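You operate a simulated robot arm through the tools that you are given. There is no shell and no other tool. Be economical: measure what you need, move in short steps, check, and stop when the job is done.

You are at the controls of a simulated robot arm. One attempt, no reset.

## Task
Let the air out of the tubes with the gold and green caps till they sag.
Fine: pull the black handle up, open both caps and both pins, leave them open.

It is judged by the outcome, as a careful person would: the job done as asked, and still so three seconds after it is handed in. It fails if anything else is knocked over, pushed out of place, dropped, spilled or broken. Lids that push on must go on centred and level and be pressed home; caps that screw on are set level and turned clockwise until they are tight.

## Robot
A 6-joint arm with a fingered hand, on a carriage that runs on a rail from [0.015, 1.077] to [-0.015, -1.063] (x, y) and turns from -3.351 to 2.443 rad about z. Base frame: it is fixed where the carriage stands at the start and does not move with it; the origin is on the floor, on the carriage's upright axis, x ahead of it, y to its left, z up. Units: m, rad, N and s.
Its first joint turns from -2.897 to 2.897 rad. Places, roughly: black cap [2, 0.4, 0.5]; black handle [0.8, -0.4, 0.5]; black pin [2, 0.4, 0.5]; black valve [2, 0.4, 0.5]; blue cap [2, -0.2, 0.5]; blue pin [2, -0.2, 0.5]; blue valve [2, -0.2, 0.5]; brown handle [2, 1.4, 0.5]; gold cap [0.8, -0.1, 0.5]; gold pin [0.8, -0.1, 0.5]; gold valve [0.8, -0.1, 0.5]; green cap [0.8, -0.6, 0.5]; green pin [0.8, -0.6, 0.5]; green valve [0.8, -0.6, 0.5]; grey handle [2, 0.1, 0.5]; grey pin [1.4, 2.5, 0.6]. Payload 4 kg.
The tool frame sits at the grasp point between the pads (the TCP): z along the fingers, y along the line on which they close. The tips reach 0.026 m beyond it. Largest opening 0.132 m; the body of the gripper starts 0.073 m behind the TCP. The gripper is a hand of 4 fingers: y runs from the thumb to the fingers, the wrist lies at [0, 0, -0.239] in the tool frame.
Orientation is that of the tool frame in the base frame, as a unit quaternion [x, y, z, w]. With the fingers straight down and closing along the base's y, the tool's x points along the base's -x, its y along +y and its z along -z.

## Interface
- The arm moves only by the tool arm_command. Its argument "rows" is text: rows parted by semicolons, each of 6 numbers parted by spaces: the turn, a rotation vector about the tool's x, y, z in degrees, then the shift along the tool's x, y, z in cm. In form: wx wy wz tx ty tz; .... A call has 1 to 8 rows; each row shifts and turns the commanded pose from where the row before left it, along the tool's axes as they then stand. A row lasts 0.2 s, in which the tool goes at most 0.05 m and 0.15 rad; a call with a longer step from one row to the next is refused whole. Where a pose cannot be reached the arm comes as near as it can. A force on the tool above 70 N (or 10 N above the force at the start of the call, whichever is more), or a blocked arm, ends the call early, and 0.2 s more pass. In this call time passes only in rows, and 0.2 s behind the last. It gives the time, the measured TCP pose, the force on the tool (base axes), the opening and the grip force at its end, in the units of the frame above (readings bear some noise), with the torque about the TCP (base axes, N m) and any sound that the robot's microphone picked up.
- Cameras (640 x 400 px; columns grow to the right, rows downward): "scene" is now at [0.3203, 0.1355, 1.218]; the picture's right is [-0.61, -0.79, 0.00], its down [-0.47, 0.36, -0.80] and it looks along [0.63, -0.49, -0.60] (base axes); focal length 282 px, centre (320, 200). "wrist" rides on the gripper at [0.068, 0.002, -0.097] in the tool frame; the picture's right is [-0.03, 1.00, 0.00], its down [-0.82, -0.02, -0.58] and it looks along [-0.58, -0.01, 0.82] (tool axes); focal length 270 px, centre (320, 200).
- camera(camera): a new picture of that camera. It takes no simulated time.
- move_column(by): slides the trunk up (or, below 0, down) by that many m; the arm and the scene camera ride with it, the base frame stays. It gives what a move gives, with no picture.
- steer(legs): drives the robot by 1 to 6 legs, each [ahead, left, turn to the left] in m, m and rad, along the robot's own axes; the way and the turn of a leg run together, so that a leg with both is an arc; at most 1.5 m and 3.142 rad a leg. The arm and the cameras ride along, it lands a little off, and it stops where it bumps. It keeps to its track: a leg is cut to what the track allows. It gives what a move gives.
- finger_targets(finger1, finger2, finger3, thumb_bend): sets how far each is bent, from 0 (flat) to 1 (curled in); at 0.3 the hand is open as for a grip, at 0.7 the pads meet at the TCP. One left out holds its place. A second passes; each finger stops where it meets its share of the squeeze, and holds until it gets a number again. It is the only way to open and close the hand. It gives what a move gives, with no picture; readings hold the bend of each and the force on the fingers (four entries, about 0 where the hand has none), thumb and palm.
- aim_head(pan, tilt): turns the head with the scene camera to pan (to the left, within 2.496 rad either way) and tilt (down, from -0.506 to 1.204), counted from straight ahead of the robot. It gives what a move gives.
- point_at(camera, pixels): for up to 12 pixels [column, row] of the newest picture of that camera ("zoom" is the newest enlarged one), the place [x, y, z] in the base frame of the surface seen there, good to about 0.002 m. It takes no simulated time.
- enlarge(camera, box): a new picture of the part [left, top, right, bottom] of that camera's present view, enlarged. It takes no simulated time.
- job_done(): hands the job in; it is judged then, once.

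Go step by step. Measure first, check grasps and placings, and put right what went wrong. The budget is 80 turns and 68 pictures, counting those below and the enlarged ones. Unless the task says otherwise, let go and move clear before handing in, and close with one line.

The tools are called after "Emit:" as name(argument=value, ...) on one line, values as JSON. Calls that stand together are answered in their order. arm_command: Moves the arm, as the interface text tells. Its arguments: {"type":"object","properties":{"rows":{"type":"string"}},"required":["rows"]} The other tools are called the same way: move_column (by) slides the trunk up or down; finger_targets (finger1, finger2, finger3, thumb_bend) moves the fingers one by one; steer (legs) drives the base; aim_head (pan, tilt) turns the head that bears the scene camera; camera (camera) takes a picture; point_at (camera, pixels) gives the place of the surface under pixels of a picture; enlarge (camera, box) takes an enlarged picture of a part of a camera's view; job_done () hands the job in.

At the start:

```text
time_s: 0.0
tool_pos: [0.6675, -0.3393, 0.8267]
tcp_rot: [0.0, 1.0, 0.0, 0.0]
force: [-0.8, 0.7, -0.3]
ft_torque: [0.01, 0.0, 0.0]
gripper_width: 0.132
grasp_force: 0.0
shape: jaw
bend: [0.3, 0.3, 0.3, 0.3]
finger forces: [0.1, 0.0, 0.0, 0.0, 0.1, 0.1]
trunk travel left (down, up): [-0.225, 0.403]
robot x, y, heading: [0.0025, 0.0002, -0.0]
head pan, tilt: [-0.658, 0.641]
```

scene: 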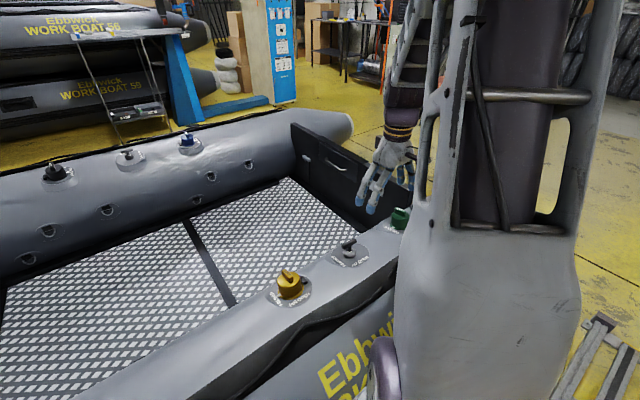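
wrist: 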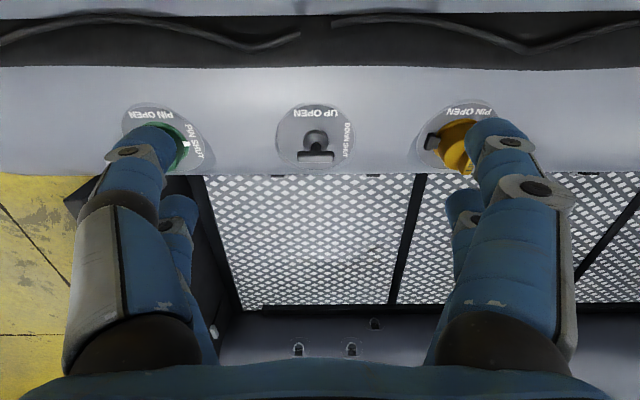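

The wrist view shows the green valve (160,150), the black handle (315,145, plate "UP OPEN / DOWN SHUT") and the gold valve (455,145). I'll enlarge each to see how they are built.

Emit:
enlarge(camera="wrist", box=[260, 90, 500, 190])

Emit:
enlarge(camera="scene", box=[250, 190, 420, 310])

```text
2.67 times, centred on (380, 140) of wrist
```

zoom: 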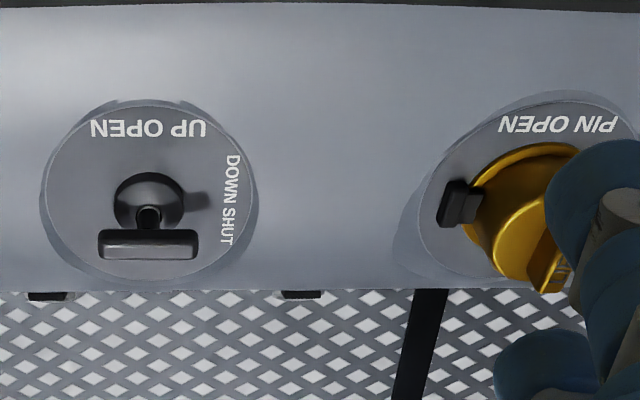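

```text
3.33 times, centred on (335, 250) of scene
```

zoom: 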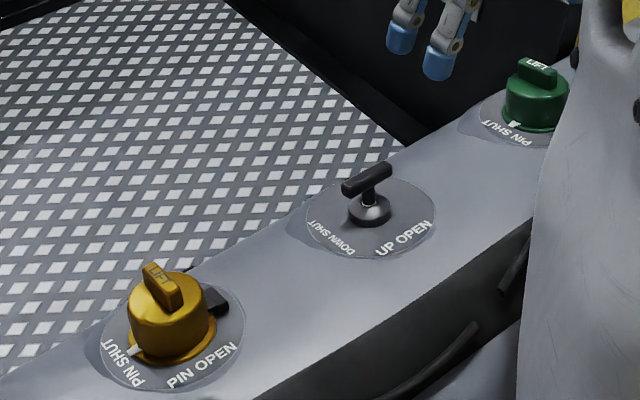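

The black handle is a T on a stem; the gold cap has a LIFT tab on top and a black hinge block at its side. I'll measure points in the scene zoom.

Emit:
point_at(camera="zoom", pixels=[[347, 187], [386, 170], [366, 177], [369, 212], [400, 240], [155, 275], [172, 298], [150, 310], [216, 298], [205, 365], [528, 68], [550, 76]])

Emit:
camera(camera="wrist")

```text
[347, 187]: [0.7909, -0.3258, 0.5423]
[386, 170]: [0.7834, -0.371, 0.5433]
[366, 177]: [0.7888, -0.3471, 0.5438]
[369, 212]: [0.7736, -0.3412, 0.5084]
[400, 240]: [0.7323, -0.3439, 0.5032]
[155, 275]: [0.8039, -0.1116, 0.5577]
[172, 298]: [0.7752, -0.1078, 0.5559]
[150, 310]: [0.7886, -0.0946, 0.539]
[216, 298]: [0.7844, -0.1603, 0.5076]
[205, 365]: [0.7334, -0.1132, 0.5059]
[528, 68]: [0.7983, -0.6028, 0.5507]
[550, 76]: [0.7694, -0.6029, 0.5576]
```

```text
63 pictures are left
```

wrist: 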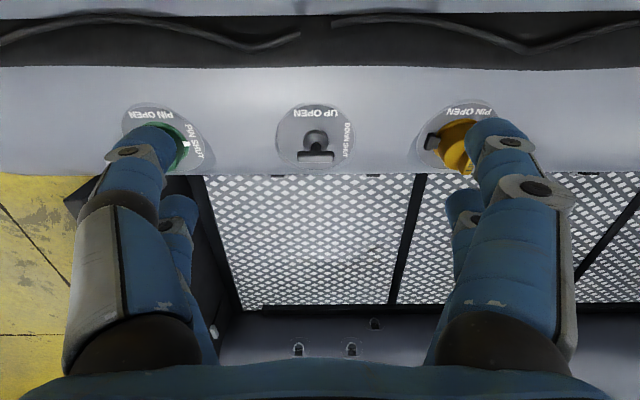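

The T-bar runs along y, centre about [0.785, -0.348, 0.542], with the plate at z≈0.503. I'll go over it and yaw the hand 90° so the three fingers lie along the bar with the thumb opposite.

Emit:
arm_command(rows="0 0 0 -4 -0.4 0; 0 0 0 -4 -0.4 0; 0 0 0 -3.7 -0.1 0; 0 0 8.5 0 0 0; 0 0 8.5 0 0 0; 0 0 8.5 0 0 0; 0 0 8.5 0 0 0; 0 0 8.5 0 0 0")

Emit:
arm_command(rows="0 0 8.5 0 0 2; 0 0 8.5 0 0 2; 0 0 8.5 0 0 2; 0 0 8.5 0 0 2; 0 0 8.5 0 0 2; 0 0 5 0 0 2")

Emit:
camera(camera="wrist")

Emit:
camera(camera="scene")

```text
time_s: 1.8
tool_pos: [0.7842, -0.3487, 0.8264]
tcp_rot: [0.364, 0.932, 0.0, 0.0]
force: [0.6, -0.6, 0.4]
ft_torque: [0.03, 0.0, 0.04]
gripper_width: 0.132
grasp_force: 0.0
shape: jaw
bend: [0.3, 0.3, 0.3, 0.3]
finger forces: [0.1, 0.0, 0.1, 0.0, 0.0, 0.0]
trunk travel left (down, up): [-0.225, 0.403]
robot x, y, heading: [0.0007, -0.0025, -0.002]
head pan, tilt: [-0.658, 0.641]
```

```text
time_s: 3.2
tool_pos: [0.7849, -0.3488, 0.706]
tcp_rot: [0.708, 0.707, 0.0, 0.0]
force: [0.3, 0.1, 0.5]
ft_torque: [-0.01, 0.01, -0.02]
gripper_width: 0.1319
grasp_force: 0.0
shape: jaw
bend: [0.3, 0.3, 0.3, 0.3]
finger forces: [0.1, 0.0, 0.0, 0.0, 0.0, 0.1]
trunk travel left (down, up): [-0.225, 0.403]
robot x, y, heading: [-0.0016, -0.0023, -0.001]
head pan, tilt: [-0.658, 0.641]
```

```text
62 pictures are left
```

wrist: 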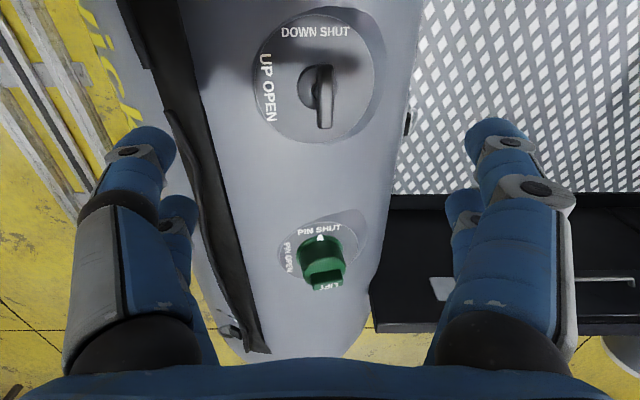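

```text
61 pictures are left
```

scene: 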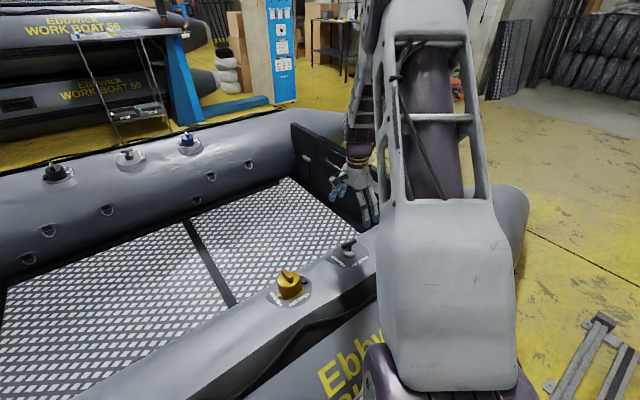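

I'll remeasure the bar and look at the tops from the wrist view.

Emit:
point_at(camera="wrist", pixels=[[324, 75], [325, 100], [324, 122], [330, 100], [355, 100], [285, 90], [322, 250], [328, 280], [320, 238], [340, 255], [345, 230], [310, 280]])

Emit:
enlarge(camera="wrist", box=[240, 190, 400, 300])

```text
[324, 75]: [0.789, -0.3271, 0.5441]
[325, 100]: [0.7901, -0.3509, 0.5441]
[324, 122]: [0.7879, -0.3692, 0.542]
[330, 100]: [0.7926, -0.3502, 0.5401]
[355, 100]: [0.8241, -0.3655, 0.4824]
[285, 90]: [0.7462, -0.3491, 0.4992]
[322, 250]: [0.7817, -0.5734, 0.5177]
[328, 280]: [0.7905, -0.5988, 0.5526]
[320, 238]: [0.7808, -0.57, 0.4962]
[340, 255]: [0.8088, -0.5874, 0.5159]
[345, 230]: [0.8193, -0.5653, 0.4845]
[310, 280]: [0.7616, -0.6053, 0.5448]
```

```text
3.64 times, centred on (320, 245) of wrist
```

zoom: 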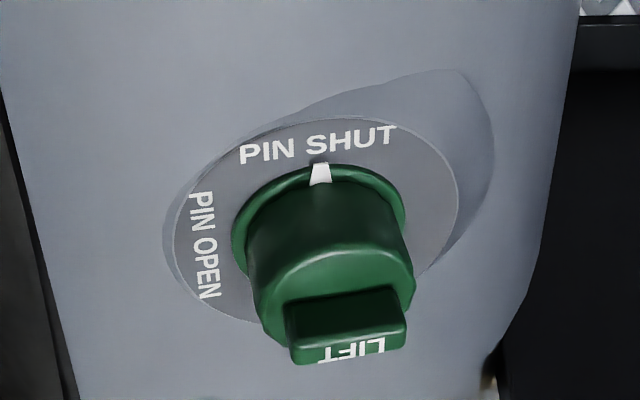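

The bar is centred at [0.789, -0.348], top z 0.544. Descending with TCP to z≈0.541.

Emit:
arm_command(rows="0 0 0 0 0.4 4; 0 0 0 0 0 4; 0 0 0 0 0 4; 0 0 0 0 0 3; 0 0 0 0 0 1.5")

Emit:
enlarge(camera="wrist", box=[200, 0, 440, 150])

```text
time_s: 4.4
tool_pos: [0.7887, -0.3475, 0.544]
tcp_rot: [0.707, 0.707, 0.0, 0.001]
force: [-0.1, -0.6, -0.7]
ft_torque: [-0.02, -0.01, -0.03]
gripper_width: 0.1321
grasp_force: 0.0
shape: jaw
bend: [0.3, 0.3, 0.3, 0.3]
finger forces: [0.0, 0.0, 0.1, 0.1, 0.0, 0.0]
trunk travel left (down, up): [-0.225, 0.403]
robot x, y, heading: [0.0009, -0.0006, 0.001]
head pan, tilt: [-0.658, 0.641]
```

```text
2.67 times, centred on (320, 75) of wrist
```

zoom: 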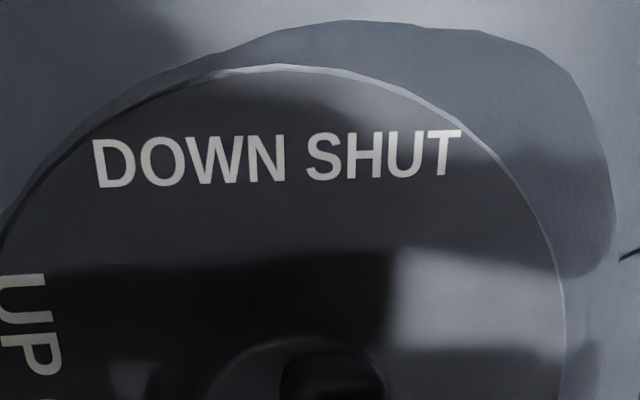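

In position with no contact. Closing all fingers onto the bar.

Emit:
finger_targets(finger1=0.7, finger2=0.7, finger3=0.7, thumb_bend=0.7)

Emit:
camera(camera="wrist")

```text
time_s: 5.4
tool_pos: [0.788, -0.3464, 0.5429]
tcp_rot: [0.707, 0.707, 0.0, 0.001]
force: [2.1, -0.9, -2.7]
ft_torque: [0.0, -0.08, 0.04]
gripper_width: 0.0101
grasp_force: 4.1
shape: fingers
bend: [0.66, 0.67, 0.68, 0.69]
finger forces: [2.7, 2.5, 1.7, 0.0, 2.1, 0.0]
trunk travel left (down, up): [-0.225, 0.403]
robot x, y, heading: [-0.0009, 0.0058, 0.001]
head pan, tilt: [-0.658, 0.641]
```

```text
58 pictures are left
```

wrist: 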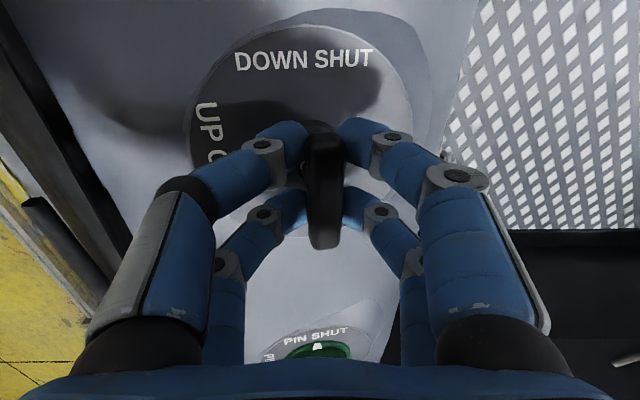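

The bar sits between fingers and thumb, but lightly gripped (4 N). I'll squeeze harder, then pull straight up.

Emit:
finger_targets(finger1=0.85, finger2=0.85, finger3=0.85, thumb_bend=0.85)

Emit:
arm_command(rows="0 0 0 0 0 -0.8; 0 0 0 0 0 -0.8; 0 0 0 0 0 -0.8")

Emit:
camera(camera="wrist")

```text
time_s: 6.4
tool_pos: [0.7871, -0.3469, 0.5424]
tcp_rot: [0.707, 0.707, 0.0, -0.001]
force: [-4.7, -0.7, -1.4]
ft_torque: [-0.05, -0.02, 0.07]
gripper_width: 0.0
grasp_force: 0.1
shape: fingers
bend: [0.75, 0.72, 0.76, 0.79]
finger forces: [0.1, 0.1, 0.1, 0.0, 0.1, 0.0]
trunk travel left (down, up): [-0.225, 0.403]
robot x, y, heading: [0.0018, -0.0006, 0.002]
head pan, tilt: [-0.658, 0.641]
```

```text
time_s: 7.2
tool_pos: [0.7871, -0.3484, 0.5599]
tcp_rot: [0.707, 0.707, -0.002, -0.005]
force: [0.2, -4.7, -64.5]
ft_torque: [-0.2, 0.4, 0.03]
gripper_width: 0.0
grasp_force: 31.4
shape: fingers
bend: [0.74, 0.69, 0.76, 0.75]
finger forces: [12.0, 15.0, 12.4, 0.0, 22.7, 0.0]
trunk travel left (down, up): [-0.225, 0.403]
robot x, y, heading: [-0.0016, 0.0013, 0.001]
head pan, tilt: [-0.658, 0.641]
```

```text
57 pictures are left
```

wrist: 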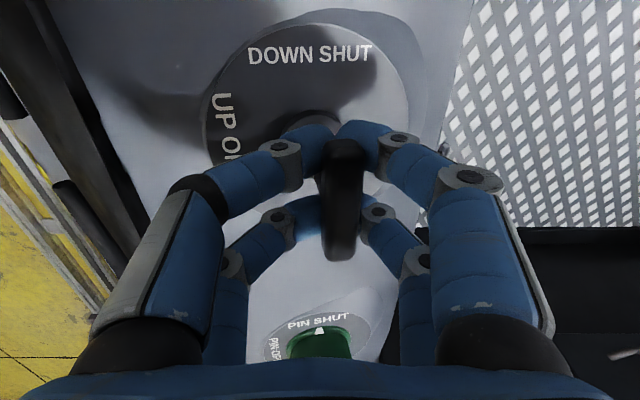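

The fingers have hooked under the bar and the pull has reached 64 N. I'll measure the bar's height now.

Emit:
point_at(camera="wrist", pixels=[[343, 160], [343, 190], [340, 225], [340, 245]])

Emit:
arm_command(rows="0 0 0 0 0 -0.4; 0 0 0 0 0 -0.4")

Emit:
camera(camera="wrist")

```text
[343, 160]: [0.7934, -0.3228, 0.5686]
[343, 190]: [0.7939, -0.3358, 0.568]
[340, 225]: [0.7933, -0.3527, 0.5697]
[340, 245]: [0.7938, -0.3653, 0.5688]
```

```text
time_s: 7.6
tool_pos: [0.7834, -0.3472, 0.5597]
tcp_rot: [0.707, 0.707, -0.001, -0.006]
force: [9.6, -9.2, -47.8]
ft_torque: [-0.19, 0.25, -0.03]
gripper_width: 0.0
grasp_force: 26.8
shape: fingers
bend: [0.73, 0.69, 0.76, 0.76]
finger forces: [11.3, 13.3, 11.6, 0.0, 17.4, 0.0]
trunk travel left (down, up): [-0.225, 0.403]
robot x, y, heading: [0.0023, 0.0012, 0.002]
head pan, tilt: [-0.658, 0.641]
stopped in row 1: the force on the tool passed its limit at 78 N (the readings are from after the stop); the commanded pose is now the measured one
```

```text
56 pictures are left
```

wrist: 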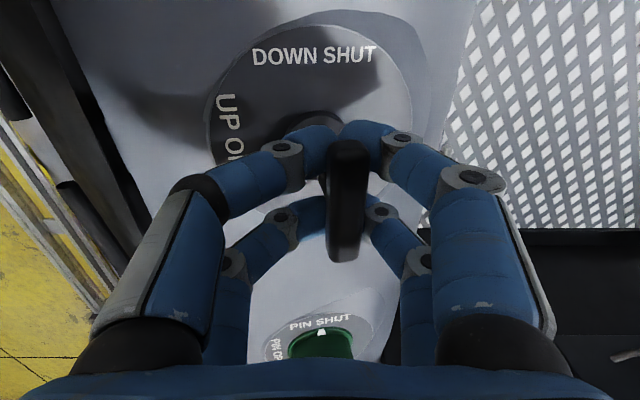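

The bar rose 25 mm (0.544→0.569) and now meets a firm stop, so it's up. I'll relax the pull, open the hand, back off and check that it stays.

Emit:
arm_command(rows="0 0 0 0 0 0.2")

Emit:
finger_targets(finger1=0.3, finger2=0.3, finger3=0.3, thumb_bend=0.3)

Emit:
arm_command(rows="0 0 0 0 0 -3; 0 0 0 0 0 -4; 0 0 0 0 0 -4; 0 0 0 0 0 -4")

Emit:
camera(camera="wrist")

Emit:
camera(camera="scene")

```text
time_s: 8.0
tool_pos: [0.7845, -0.3457, 0.559]
tcp_rot: [0.707, 0.707, -0.001, -0.005]
force: [4.9, -7.6, -39.1]
ft_torque: [-0.14, 0.24, -0.03]
gripper_width: 0.0002
grasp_force: 24.3
shape: fingers
bend: [0.74, 0.69, 0.76, 0.76]
finger forces: [9.6, 11.5, 10.3, 0.1, 17.0, 0.1]
trunk travel left (down, up): [-0.225, 0.403]
robot x, y, heading: [-0.0028, -0.0023, -0.002]
head pan, tilt: [-0.658, 0.641]
```

```text
time_s: 9.0
tool_pos: [0.7844, -0.3476, 0.5598]
tcp_rot: [0.707, 0.707, -0.001, -0.004]
force: [0.1, 0.9, 0.3]
ft_torque: [0.01, -0.02, 0.02]
gripper_width: 0.1323
grasp_force: 0.1
shape: fingers
bend: [0.3, 0.3, 0.3, 0.3]
finger forces: [0.1, 0.1, 0.1, 0.1, 0.0, 0.0]
trunk travel left (down, up): [-0.225, 0.403]
robot x, y, heading: [-0.0001, -0.0026, 0.0]
head pan, tilt: [-0.658, 0.641]
```

```text
time_s: 10.0
tool_pos: [0.7845, -0.3475, 0.7094]
tcp_rot: [0.707, 0.707, 0.0, -0.004]
force: [-0.6, -0.7, -0.9]
ft_torque: [0.04, 0.01, -0.04]
gripper_width: 0.1323
grasp_force: 0.0
shape: fingers
bend: [0.3, 0.3, 0.3, 0.3]
finger forces: [0.0, 0.0, 0.0, 0.0, 0.1, 0.0]
trunk travel left (down, up): [-0.225, 0.403]
robot x, y, heading: [-0.0027, -0.0012, -0.001]
head pan, tilt: [-0.658, 0.641]
```

```text
55 pictures are left
```

wrist: 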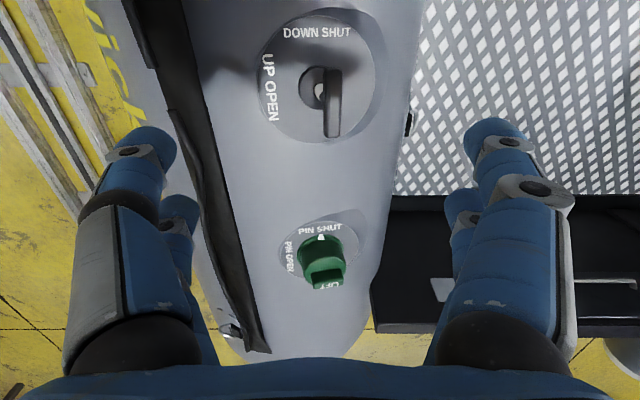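

```text
54 pictures are left
```

scene: 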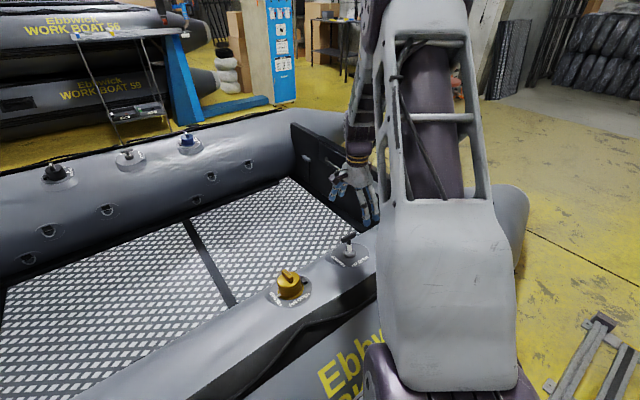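

The black handle stays up. Next I'll go over the gold valve (nearer) and yaw the hand back so it closes along y, across the LIFT tab.

Emit:
arm_command(rows="0 0 0 4.8 0 0; 0 0 0 4.8 0 0; 0 0 0 4.8 0 0; 0 0 0 4.8 0 0; 0 0 0 4.7 0 0; 0 0 -8.5 0 0 0; 0 0 -8.5 0 0 0; 0 0 -8.5 0 0 0")

Emit:
arm_command(rows="0 0 -8.5 0 0 0; 0 0 -8.5 0 0 0; 0 0 -8.5 0 0 0; 0 0 -8.5 0 0 0; 0 0 -8.5 0 0 0; 0 0 -8.5 0 0 0; 0 0 -8.5 0 0 0; 0 0 -5 0 0 0")

Emit:
camera(camera="wrist")

Emit:
enlarge(camera="wrist", box=[240, 30, 400, 130])

```text
time_s: 11.8
tool_pos: [0.7858, -0.1077, 0.7101]
tcp_rot: [0.533, 0.846, 0.001, -0.004]
force: [-0.3, 0.1, 0.4]
ft_torque: [0.0, 0.04, 0.01]
gripper_width: 0.1328
grasp_force: 0.0
shape: fingers
bend: [0.3, 0.3, 0.3, 0.3]
finger forces: [0.0, 0.1, 0.0, 0.0, 0.0, 0.0]
trunk travel left (down, up): [-0.225, 0.403]
robot x, y, heading: [-0.0022, -0.0002, 0.002]
head pan, tilt: [-0.658, 0.641]
```

```text
time_s: 13.6
tool_pos: [0.7877, -0.1076, 0.7125]
tcp_rot: [0.0, 1.0, 0.003, -0.004]
force: [-0.1, 0.5, -0.1]
ft_torque: [0.0, 0.0, 0.02]
gripper_width: 0.1321
grasp_force: 0.0
shape: fingers
bend: [0.3, 0.3, 0.3, 0.3]
finger forces: [0.0, 0.0, 0.1, 0.0, 0.1, 0.1]
trunk travel left (down, up): [-0.225, 0.403]
robot x, y, heading: [-0.0013, 0.0015, 0.001]
head pan, tilt: [-0.658, 0.641]
```

```text
53 pictures are left
```

wrist: 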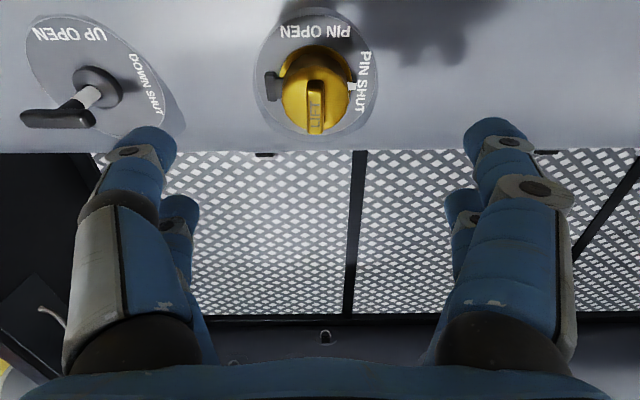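

```text
4.00 times, centred on (320, 80) of wrist
```

zoom: 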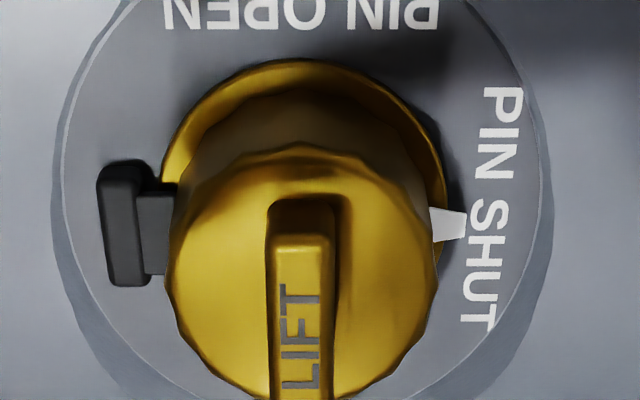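

The white pointer sits at PIN SHUT (zoom 447,222); the black hinge block is on the -y side (zoom 125,222), and the LIFT tab is clear. Measuring these.

Emit:
point_at(camera="zoom", pixels=[[300, 245], [300, 385], [275, 320], [328, 320], [220, 270], [390, 270], [447, 222], [118, 180], [118, 265], [155, 230], [300, 75], [300, 30]])

```text
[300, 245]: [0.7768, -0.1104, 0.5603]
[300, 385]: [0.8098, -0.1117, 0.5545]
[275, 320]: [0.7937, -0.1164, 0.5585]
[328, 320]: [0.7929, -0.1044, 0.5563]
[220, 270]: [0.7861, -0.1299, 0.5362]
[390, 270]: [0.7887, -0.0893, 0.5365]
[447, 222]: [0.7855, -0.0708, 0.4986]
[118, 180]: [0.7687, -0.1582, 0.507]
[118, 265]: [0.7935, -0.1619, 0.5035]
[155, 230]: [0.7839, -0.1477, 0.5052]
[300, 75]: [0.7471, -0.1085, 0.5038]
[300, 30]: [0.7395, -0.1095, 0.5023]
```

The tab spans x 0.772–0.812, y −0.1165…−0.1045, z 0.537–0.560; the hinge axis is about y −0.155, z 0.507, along x. Descending to grip the tab with the tips just above the cap top.

Emit:
arm_command(rows="0 0 0 -0.3 -0.3 4; 0 0 0 0 0 4; 0 0 0 0 0 4; 0 0 0 0 0 2.6")

Emit:
finger_targets(finger1=0.7, finger2=0.7, finger3=0.7, thumb_bend=0.7)

Emit:
camera(camera="wrist")

```text
time_s: 14.6
tool_pos: [0.7887, -0.1101, 0.568]
tcp_rot: [0.0, 1.0, 0.003, -0.002]
force: [0.3, -0.1, 0.3]
ft_torque: [0.01, -0.04, 0.02]
gripper_width: 0.1325
grasp_force: 0.1
shape: fingers
bend: [0.3, 0.3, 0.3, 0.3]
finger forces: [0.0, 0.0, 0.0, 0.1, 0.0, 0.1]
trunk travel left (down, up): [-0.225, 0.403]
robot x, y, heading: [0.0008, -0.001, -0.001]
head pan, tilt: [-0.658, 0.641]
```

```text
time_s: 15.6
tool_pos: [0.7881, -0.1119, 0.5681]
tcp_rot: [0.001, 1.0, 0.003, -0.003]
force: [-6.2, -8.7, 15.1]
ft_torque: [-0.49, 0.53, 0.13]
gripper_width: 0.0364
grasp_force: 16.4
shape: fingers
bend: [0.61, 0.66, 0.66, 0.65]
finger forces: [7.9, 2.2, 3.2, 0.0, 19.7, 0.0]
trunk travel left (down, up): [-0.225, 0.403]
robot x, y, heading: [-0.0012, -0.0009, -0.002]
head pan, tilt: [-0.658, 0.641]
```

```text
51 pictures are left
```

wrist: 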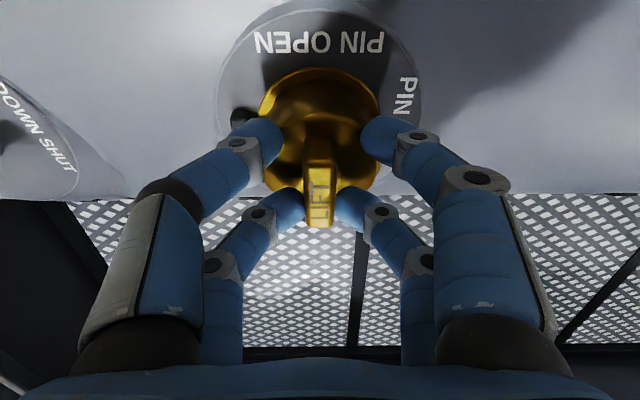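

The fingers are landing on the cap's shoulder (15 N up) before reaching the tab. I'll open slightly, rise 9 mm and close again.

Emit:
finger_targets(finger1=0.5, finger2=0.5, finger3=0.5, thumb_bend=0.5)

Emit:
arm_command(rows="0 0 0 0 0 -0.9")

Emit:
finger_targets(finger1=0.72, finger2=0.72, finger3=0.72, thumb_bend=0.72)

Emit:
camera(camera="wrist")

```text
time_s: 16.6
tool_pos: [0.7889, -0.1119, 0.5667]
tcp_rot: [0.0, 1.0, 0.002, -0.003]
force: [0.3, -0.6, -0.4]
ft_torque: [0.01, 0.0, 0.0]
gripper_width: 0.0651
grasp_force: 0.1
shape: fingers
bend: [0.5, 0.5, 0.5, 0.5]
finger forces: [0.0, 0.1, 0.1, 0.1, 0.1, 0.0]
trunk travel left (down, up): [-0.225, 0.403]
robot x, y, heading: [-0.0007, 0.0005, -0.004]
head pan, tilt: [-0.658, 0.641]
```

```text
time_s: 17.0
tool_pos: [0.7909, -0.1102, 0.5769]
tcp_rot: [0.001, 1.0, 0.003, -0.004]
force: [-0.2, -0.2, 0.6]
ft_torque: [0.02, -0.02, 0.03]
gripper_width: 0.0653
grasp_force: 0.2
shape: fingers
bend: [0.5, 0.5, 0.5, 0.5]
finger forces: [0.0, 0.1, 0.0, 0.0, 0.1, 0.0]
trunk travel left (down, up): [-0.225, 0.403]
robot x, y, heading: [0.0006, -0.0019, -0.0]
head pan, tilt: [-0.658, 0.641]
```

```text
time_s: 18.0
tool_pos: [0.7886, -0.1113, 0.5768]
tcp_rot: [-0.001, 1.0, 0.002, -0.003]
force: [-1.9, -4.8, -5.0]
ft_torque: [-0.11, 0.03, 0.02]
gripper_width: 0.0112
grasp_force: 8.9
shape: fingers
bend: [0.69, 0.7, 0.67, 0.68]
finger forces: [3.8, 3.1, 5.1, 0.0, 6.7, 0.0]
trunk travel left (down, up): [-0.225, 0.403]
robot x, y, heading: [0.0015, 0.0002, -0.003]
head pan, tilt: [-0.658, 0.641]
```

```text
50 pictures are left
```

wrist: 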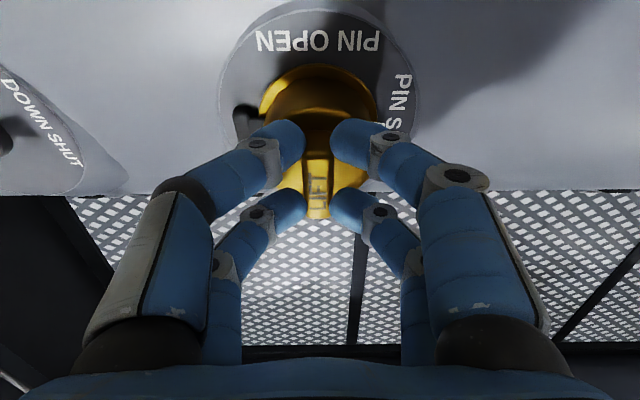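

Now the pads close on the tab itself (11 mm width). I'll firm the grip and start a hinge arc: 6° per row about the hinge axis.

Emit:
finger_targets(finger1=0.78, finger2=0.78, finger3=0.78, thumb_bend=0.78)

Emit:
arm_command(rows="-6 0 0 0 -0.756 -0.422; -6 0 0 0 -0.756 -0.422")

Emit:
camera(camera="wrist")

```text
time_s: 19.0
tool_pos: [0.7893, -0.1108, 0.5766]
tcp_rot: [0.001, 1.0, 0.003, -0.003]
force: [-5.0, -7.7, -4.6]
ft_torque: [-0.11, 0.02, 0.1]
gripper_width: 0.01
grasp_force: 15.7
shape: fingers
bend: [0.7, 0.71, 0.67, 0.67]
finger forces: [6.4, 6.3, 6.3, 0.1, 12.9, 0.1]
trunk travel left (down, up): [-0.225, 0.403]
robot x, y, heading: [-0.0015, 0.0026, 0.004]
head pan, tilt: [-0.658, 0.641]
```

```text
time_s: 19.6
tool_pos: [0.7883, -0.1237, 0.5834]
tcp_rot: [-0.001, 0.994, 0.108, -0.004]
force: [-2.7, 1.5, 1.5]
ft_torque: [0.0, 0.01, -0.03]
gripper_width: 0.0001
grasp_force: 14.8
shape: fingers
bend: [0.7, 0.72, 0.69, 0.76]
finger forces: [7.9, 8.9, 6.1, 0.0, 6.3, 0.0]
trunk travel left (down, up): [-0.225, 0.403]
robot x, y, heading: [0.0018, 0.0008, 0.001]
head pan, tilt: [-0.658, 0.641]
```

```text
49 pictures are left
```

wrist: 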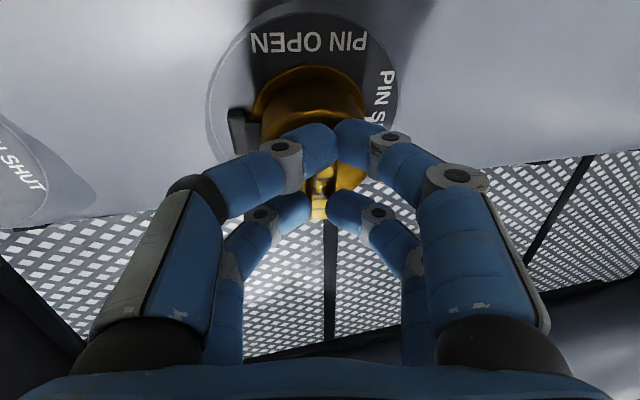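

The fingers slipped off the tab (width 0) and the cap stayed shut: the grip was too shallow. I'll go back, part-close to just wider than the tab, sink to the cap top, and squeeze harder.

Emit:
finger_targets(finger1=0.6, finger2=0.6, finger3=0.6, thumb_bend=0.6)

Emit:
arm_command(rows="6 0 0 0 0.707 0.298; 6 0 0 0 0.707 0.298")

Emit:
finger_targets(finger1=0.64, finger2=0.64, finger3=0.64, thumb_bend=0.64)

Emit:
camera(camera="wrist")

```text
time_s: 20.6
tool_pos: [0.7884, -0.1254, 0.5819]
tcp_rot: [0.001, 0.994, 0.107, -0.004]
force: [-0.4, 1.1, 0.0]
ft_torque: [-0.04, -0.01, 0.01]
gripper_width: 0.0319
grasp_force: 0.1
shape: fingers
bend: [0.6, 0.6, 0.6, 0.6]
finger forces: [0.0, 0.0, 0.0, 0.1, 0.0, 0.1]
trunk travel left (down, up): [-0.225, 0.403]
robot x, y, heading: [-0.0036, -0.0005, 0.002]
head pan, tilt: [-0.658, 0.641]
```

```text
time_s: 21.2
tool_pos: [0.7887, -0.1114, 0.5803]
tcp_rot: [-0.001, 1.0, 0.002, -0.003]
force: [-0.2, 0.3, -0.4]
ft_torque: [0.0, 0.01, -0.01]
gripper_width: 0.0322
grasp_force: 0.1
shape: fingers
bend: [0.6, 0.6, 0.6, 0.6]
finger forces: [0.1, 0.0, 0.0, 0.0, 0.0, 0.0]
trunk travel left (down, up): [-0.225, 0.403]
robot x, y, heading: [-0.0034, 0.0026, -0.002]
head pan, tilt: [-0.658, 0.641]
```

```text
time_s: 22.2
tool_pos: [0.7898, -0.1115, 0.5796]
tcp_rot: [0.0, 1.0, 0.002, -0.004]
force: [-0.3, -0.8, -0.1]
ft_torque: [-0.01, -0.05, -0.01]
gripper_width: 0.0203
grasp_force: 0.1
shape: fingers
bend: [0.64, 0.64, 0.64, 0.64]
finger forces: [0.0, 0.0, 0.0, 0.0, 0.1, 0.0]
trunk travel left (down, up): [-0.225, 0.403]
robot x, y, heading: [-0.0032, 0.0012, -0.007]
head pan, tilt: [-0.658, 0.641]
```

```text
48 pictures are left
```

wrist: 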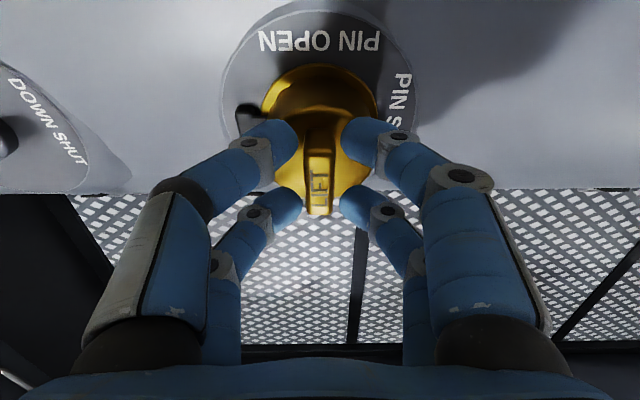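

The tab is straddled at 20 mm. Sinking 1.2 cm, then squeezing.

Emit:
arm_command(rows="0 0 0 0 0.05 0.8; 0 0 0 0 0 0.5")

Emit:
finger_targets(finger1=0.72, finger2=0.72, finger3=0.72, thumb_bend=0.72)

Emit:
finger_targets(finger1=0.85, finger2=0.85, finger3=0.85, thumb_bend=0.85)

Emit:
camera(camera="wrist")

```text
time_s: 22.8
tool_pos: [0.789, -0.1109, 0.5713]
tcp_rot: [0.001, 1.0, 0.002, -0.002]
force: [-4.5, -1.3, 46.4]
ft_torque: [-0.15, 1.19, 0.1]
gripper_width: 0.0208
grasp_force: 23.3
shape: fingers
bend: [0.68, 0.64, 0.64, 0.63]
finger forces: [20.1, 0.1, 0.0, 0.1, 27.6, 0.0]
trunk travel left (down, up): [-0.225, 0.403]
robot x, y, heading: [-0.0023, 0.0003, 0.003]
head pan, tilt: [-0.658, 0.641]
```

```text
time_s: 23.8
tool_pos: [0.7892, -0.1128, 0.5679]
tcp_rot: [0.0, 1.0, 0.001, -0.002]
force: [4.9, -12.4, 47.8]
ft_torque: [-1.06, 1.01, 0.29]
gripper_width: 0.0152
grasp_force: 32.9
shape: fingers
bend: [0.71, 0.69, 0.69, 0.7]
finger forces: [11.7, 4.7, 5.1, 0.0, 44.6, 0.0]
trunk travel left (down, up): [-0.225, 0.403]
robot x, y, heading: [0.0022, -0.0019, -0.007]
head pan, tilt: [-0.658, 0.641]
```

```text
time_s: 24.8
tool_pos: [0.7868, -0.1111, 0.5666]
tcp_rot: [0.0, 1.0, 0.003, -0.004]
force: [5.1, -18.3, 4.2]
ft_torque: [-0.37, -0.02, 0.23]
gripper_width: 0.0086
grasp_force: 22.6
shape: fingers
bend: [0.75, 0.72, 0.72, 0.76]
finger forces: [5.4, 7.0, 8.9, 0.0, 24.1, 0.0]
trunk travel left (down, up): [-0.225, 0.403]
robot x, y, heading: [0.0035, -0.0011, 0.001]
head pan, tilt: [-0.658, 0.641]
```

```text
47 pictures are left
```

wrist: 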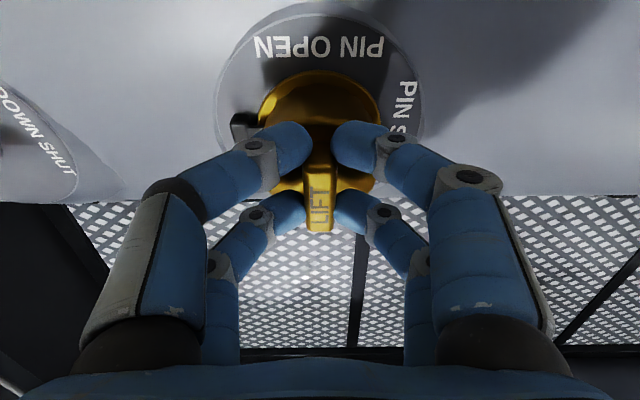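

Now the grip is deep (TCP 0.567) and firm. Squeezing a little more and trying the hinge arc gently again.

Emit:
finger_targets(finger1=0.95, finger2=0.95, finger3=0.95, thumb_bend=0.95)

Emit:
arm_command(rows="-5 0 0 0 -0.52 -0.38; -5 0 0 0 -0.52 -0.38; -5 0 0 0 -0.52 -0.38")

Emit:
camera(camera="wrist")

```text
time_s: 25.8
tool_pos: [0.7867, -0.1109, 0.5675]
tcp_rot: [0.0, 1.0, 0.003, -0.004]
force: [0.4, 1.0, 0.2]
ft_torque: [-0.02, -0.05, 0.02]
gripper_width: 0.0054
grasp_force: 8.9
shape: fingers
bend: [0.87, 0.73, 0.72, 0.96]
finger forces: [0.0, 8.9, 7.9, 0.1, 0.0, 0.1]
trunk travel left (down, up): [-0.225, 0.403]
robot x, y, heading: [-0.0007, -0.0003, -0.003]
head pan, tilt: [-0.658, 0.641]
```

```text
time_s: 26.6
tool_pos: [0.7893, -0.128, 0.5772]
tcp_rot: [0.0, 0.991, 0.133, -0.004]
force: [2.4, -3.7, -3.9]
ft_torque: [-0.13, 0.04, -0.13]
gripper_width: 0.0049
grasp_force: 8.7
shape: fingers
bend: [0.88, 0.73, 0.72, 0.96]
finger forces: [0.0, 6.2, 9.9, 0.0, 0.0, 0.1]
trunk travel left (down, up): [-0.225, 0.403]
robot x, y, heading: [0.0015, -0.0014, 0.001]
head pan, tilt: [-0.658, 0.641]
```

```text
46 pictures are left
```

wrist: 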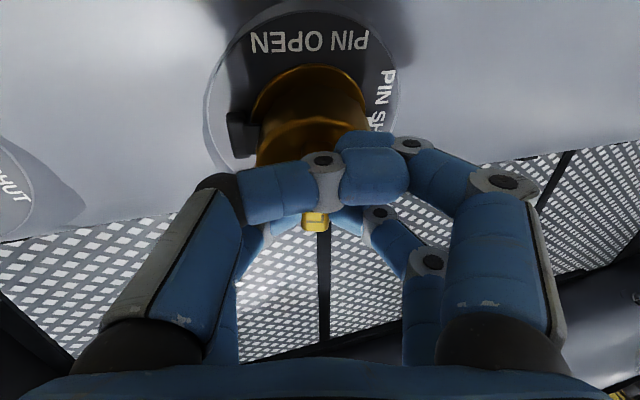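

The front finger pair slid past the tab's near end (thumb 0.96, finger1 0.87), so the hand must sit further out in x. I'll open, back off, level, and measure the tab's true extent.

Emit:
finger_targets(finger1=0.5, finger2=0.5, finger3=0.5, thumb_bend=0.5)

Emit:
arm_command(rows="0 0 0 0 0 -3; 0 0 0 0 0 -3; 7.6 0 0 0 0 0; 7.6 0 0 0 0 0")

Emit:
enlarge(camera="wrist", box=[200, 20, 440, 220])

```text
time_s: 27.6
tool_pos: [0.7891, -0.1285, 0.5779]
tcp_rot: [0.001, 0.991, 0.133, -0.003]
force: [0.2, -1.2, -0.8]
ft_torque: [0.0, 0.02, -0.01]
gripper_width: 0.0652
grasp_force: 0.1
shape: fingers
bend: [0.5, 0.5, 0.5, 0.5]
finger forces: [0.1, 0.0, 0.0, 0.0, 0.0, 0.0]
trunk travel left (down, up): [-0.225, 0.403]
robot x, y, heading: [-0.0041, -0.0016, 0.004]
head pan, tilt: [-0.658, 0.641]
```

```text
time_s: 28.6
tool_pos: [0.7897, -0.1442, 0.636]
tcp_rot: [0.0, 1.0, 0.0, -0.004]
force: [-0.3, 0.6, -1.3]
ft_torque: [-0.01, 0.04, 0.01]
gripper_width: 0.0654
grasp_force: 0.0
shape: fingers
bend: [0.5, 0.5, 0.5, 0.5]
finger forces: [0.0, 0.1, 0.1, 0.0, 0.0, 0.0]
trunk travel left (down, up): [-0.225, 0.403]
robot x, y, heading: [0.0008, -0.0015, 0.003]
head pan, tilt: [-0.658, 0.641]
```

```text
2.00 times, centred on (320, 120) of wrist
```

zoom: 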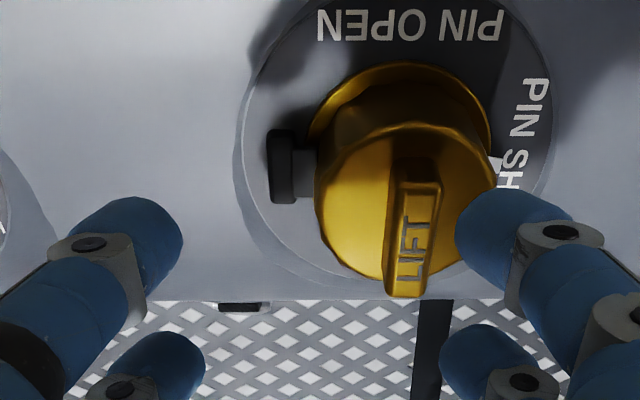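

Emit:
point_at(camera="zoom", pixels=[[415, 165], [415, 185], [410, 240], [405, 285], [385, 240], [436, 230], [350, 200], [470, 180], [400, 145], [360, 260], [120, 360], [130, 230]])

```text
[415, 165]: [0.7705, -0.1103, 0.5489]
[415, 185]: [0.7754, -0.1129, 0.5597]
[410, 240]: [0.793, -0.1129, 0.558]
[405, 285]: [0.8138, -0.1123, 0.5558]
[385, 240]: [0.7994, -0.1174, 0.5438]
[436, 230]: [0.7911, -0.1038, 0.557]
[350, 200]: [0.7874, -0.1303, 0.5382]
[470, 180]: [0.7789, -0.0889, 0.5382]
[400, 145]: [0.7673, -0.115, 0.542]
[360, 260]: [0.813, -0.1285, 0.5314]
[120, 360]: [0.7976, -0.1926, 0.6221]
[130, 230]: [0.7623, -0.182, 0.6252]
```

The tab spans x 0.771–0.815, centre y≈−0.1115; the finger pairs sit about ±0.02 from the TCP in x. I'll place the TCP at x≈0.798 so both pairs bear on the tab.

Emit:
arm_command(rows="0 0 0 -0.8 3.25 0; 0 0 0 0 0 3; 0 0 0 0 0 2.8")

Emit:
finger_targets(finger1=0.65, finger2=0.65, finger3=0.65, thumb_bend=0.65)

Emit:
arm_command(rows="0 0 0 0 0 0.4; 0 0 0 0 0 0.4")

Emit:
camera(camera="wrist")

```text
time_s: 29.4
tool_pos: [0.7947, -0.1097, 0.5788]
tcp_rot: [0.0, 1.0, 0.001, -0.003]
force: [-0.3, -0.9, -0.4]
ft_torque: [0.01, 0.0, 0.0]
gripper_width: 0.0655
grasp_force: 0.1
shape: fingers
bend: [0.5, 0.5, 0.5, 0.5]
finger forces: [0.0, 0.0, 0.1, 0.1, 0.0, 0.0]
trunk travel left (down, up): [-0.225, 0.403]
robot x, y, heading: [-0.0001, 0.0026, 0.004]
head pan, tilt: [-0.658, 0.641]
```

```text
time_s: 30.4
tool_pos: [0.7952, -0.1093, 0.5786]
tcp_rot: [0.0, 1.0, 0.001, -0.004]
force: [0.7, -1.0, 0.1]
ft_torque: [-0.05, -0.02, 0.01]
gripper_width: 0.0179
grasp_force: 0.9
shape: fingers
bend: [0.65, 0.65, 0.64, 0.65]
finger forces: [0.0, 0.1, 0.4, 0.0, 0.7, 0.0]
trunk travel left (down, up): [-0.225, 0.403]
robot x, y, heading: [0.0012, 0.0006, -0.0]
head pan, tilt: [-0.658, 0.641]
```

```text
time_s: 31.0
tool_pos: [0.7964, -0.1111, 0.5701]
tcp_rot: [0.0, 1.0, 0.0, -0.004]
force: [-1.5, -1.5, 9.8]
ft_torque: [-0.06, 0.24, -0.01]
gripper_width: 0.0169
grasp_force: 4.5
shape: fingers
bend: [0.65, 0.65, 0.64, 0.65]
finger forces: [3.6, 0.0, 0.8, 0.0, 5.3, 0.0]
trunk travel left (down, up): [-0.225, 0.403]
robot x, y, heading: [-0.0001, -0.0038, 0.001]
head pan, tilt: [-0.658, 0.641]
```

```text
44 pictures are left
```

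wrist: 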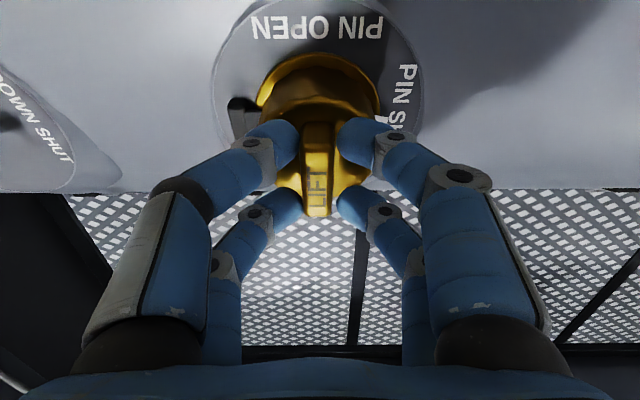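

Both pairs now straddle the tab. Squeezing to 0.82 and arcing up with small steps.

Emit:
finger_targets(finger1=0.82, finger2=0.82, finger3=0.82, thumb_bend=0.82)

Emit:
arm_command(rows="-4 0 0 0 -0.4 -0.35; -4 0 0 0 -0.4 -0.35")

Emit:
camera(camera="wrist")

```text
time_s: 32.0
tool_pos: [0.7954, -0.1117, 0.5691]
tcp_rot: [0.0, 1.0, 0.001, -0.003]
force: [-0.1, -15.9, -9.2]
ft_torque: [-0.25, -0.14, 0.21]
gripper_width: 0.0117
grasp_force: 20.7
shape: fingers
bend: [0.69, 0.7, 0.68, 0.65]
finger forces: [6.5, 6.4, 8.1, 0.1, 20.3, 0.0]
trunk travel left (down, up): [-0.225, 0.403]
robot x, y, heading: [0.0024, -0.0002, -0.0]
head pan, tilt: [-0.658, 0.641]
```

```text
time_s: 32.6
tool_pos: [0.7949, -0.1193, 0.5757]
tcp_rot: [-0.001, 0.997, 0.071, -0.004]
force: [2.4, -14.3, -19.5]
ft_torque: [-0.33, -0.19, 0.11]
gripper_width: 0.0114
grasp_force: 19.6
shape: fingers
bend: [0.69, 0.7, 0.67, 0.65]
finger forces: [5.8, 5.4, 8.3, 0.1, 19.4, 0.0]
trunk travel left (down, up): [-0.225, 0.403]
robot x, y, heading: [0.0012, -0.0002, -0.001]
head pan, tilt: [-0.658, 0.641]
```

```text
43 pictures are left
```

wrist: 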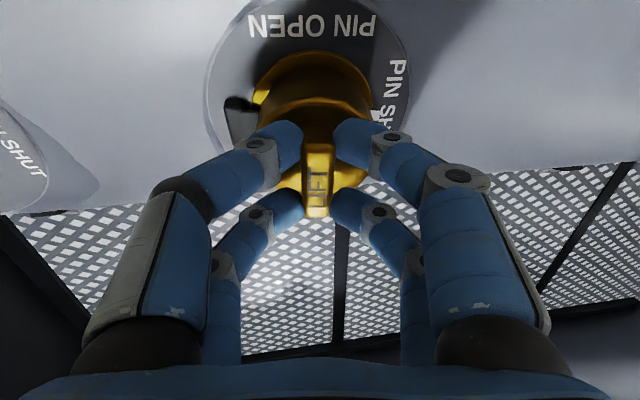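

Still holding the tab (11 mm) and the cap seems to be rising with the hand. Continuing the arc.

Emit:
arm_command(rows="-5 0 0 0 -0.5 -0.38; -5 0 0 0 -0.5 -0.38; -5 0 0 0 -0.5 -0.38")

Emit:
camera(camera="wrist")

Emit:
enlarge(camera="scene", box=[220, 190, 380, 310])

```text
time_s: 33.4
tool_pos: [0.7958, -0.1375, 0.5841]
tcp_rot: [0.001, 0.98, 0.2, -0.003]
force: [9.2, -8.9, -22.9]
ft_torque: [-0.37, -0.39, -0.08]
gripper_width: 0.0119
grasp_force: 19.6
shape: fingers
bend: [0.69, 0.7, 0.67, 0.65]
finger forces: [6.1, 4.7, 9.6, 0.1, 18.2, 0.0]
trunk travel left (down, up): [-0.225, 0.403]
robot x, y, heading: [0.0042, 0.0008, -0.0]
head pan, tilt: [-0.658, 0.641]
```

```text
42 pictures are left
```

wrist: 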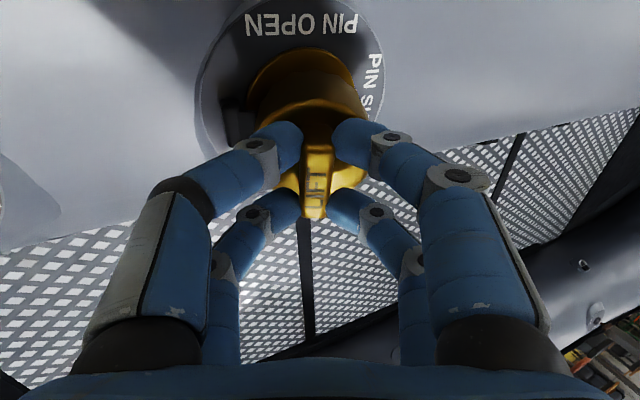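

```text
3.33 times, centred on (300, 250) of scene
```

zoom: 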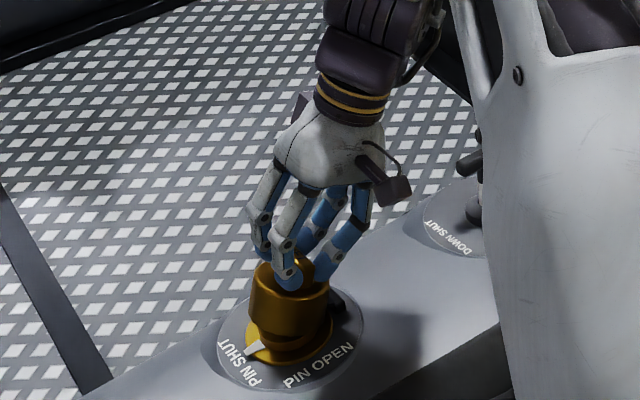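

The cap is hinging open, with a stem visible below it. Fitting the arc puts the hinge at about y −0.161, z 0.513; continuing to ~51°, mindful of the black handle behind.

Emit:
arm_command(rows="-7 0 0 0 -0.72 -0.55; -7 0 0 0 -0.72 -0.55; -7 0 0 0 -0.72 -0.55; -7 0 0 0 -0.72 -0.55")

Emit:
enlarge(camera="scene", box=[220, 190, 380, 310])

```text
time_s: 34.4
tool_pos: [0.7964, -0.1732, 0.584]
tcp_rot: [0.001, 0.902, 0.431, -0.003]
force: [10.1, -1.8, -16.7]
ft_torque: [-0.36, -0.31, -0.37]
gripper_width: 0.0115
grasp_force: 20.1
shape: fingers
bend: [0.67, 0.7, 0.69, 0.66]
finger forces: [8.4, 6.6, 10.9, 0.1, 14.7, 0.0]
trunk travel left (down, up): [-0.225, 0.403]
robot x, y, heading: [0.0018, 0.0001, -0.001]
head pan, tilt: [-0.658, 0.641]
```

```text
3.33 times, centred on (300, 250) of scene
```

zoom: 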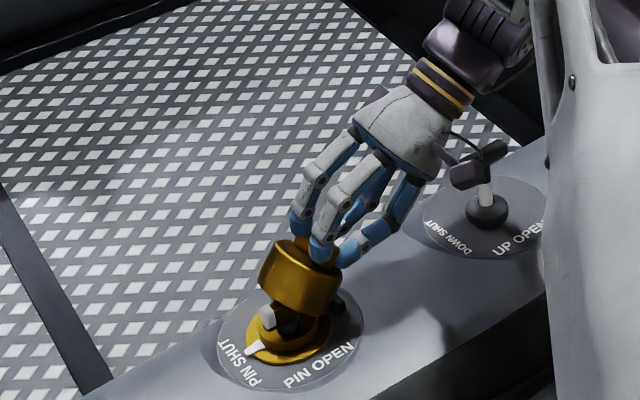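

The cap is at ~51°, the pin with a small grey knob now visible. Two more rows, watching clearance with the black handle.

Emit:
arm_command(rows="-7 0 0 0 -0.72 -0.55; -7 0 0 0 -0.72 -0.55")

Emit:
camera(camera="wrist")

Emit:
enlarge(camera="scene", box=[240, 190, 400, 310])

```text
time_s: 35.0
tool_pos: [0.7962, -0.191, 0.5782]
tcp_rot: [0.002, 0.843, 0.538, -0.004]
force: [-4.6, 1.4, -17.7]
ft_torque: [-0.45, -0.12, -0.26]
gripper_width: 0.0117
grasp_force: 21.2
shape: fingers
bend: [0.66, 0.7, 0.69, 0.66]
finger forces: [8.3, 5.9, 13.2, 0.0, 14.6, 0.1]
trunk travel left (down, up): [-0.225, 0.403]
robot x, y, heading: [-0.0046, 0.0002, 0.004]
head pan, tilt: [-0.658, 0.641]
```

```text
39 pictures are left
```

wrist: 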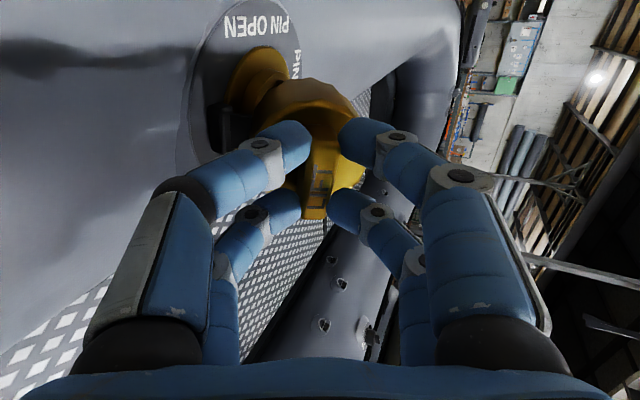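

```text
3.33 times, centred on (320, 250) of scene
```

zoom: 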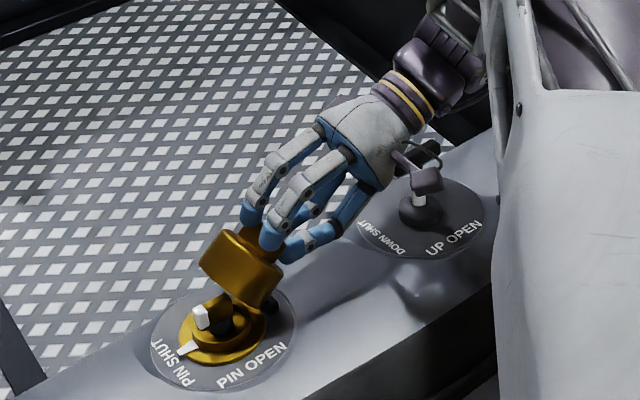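

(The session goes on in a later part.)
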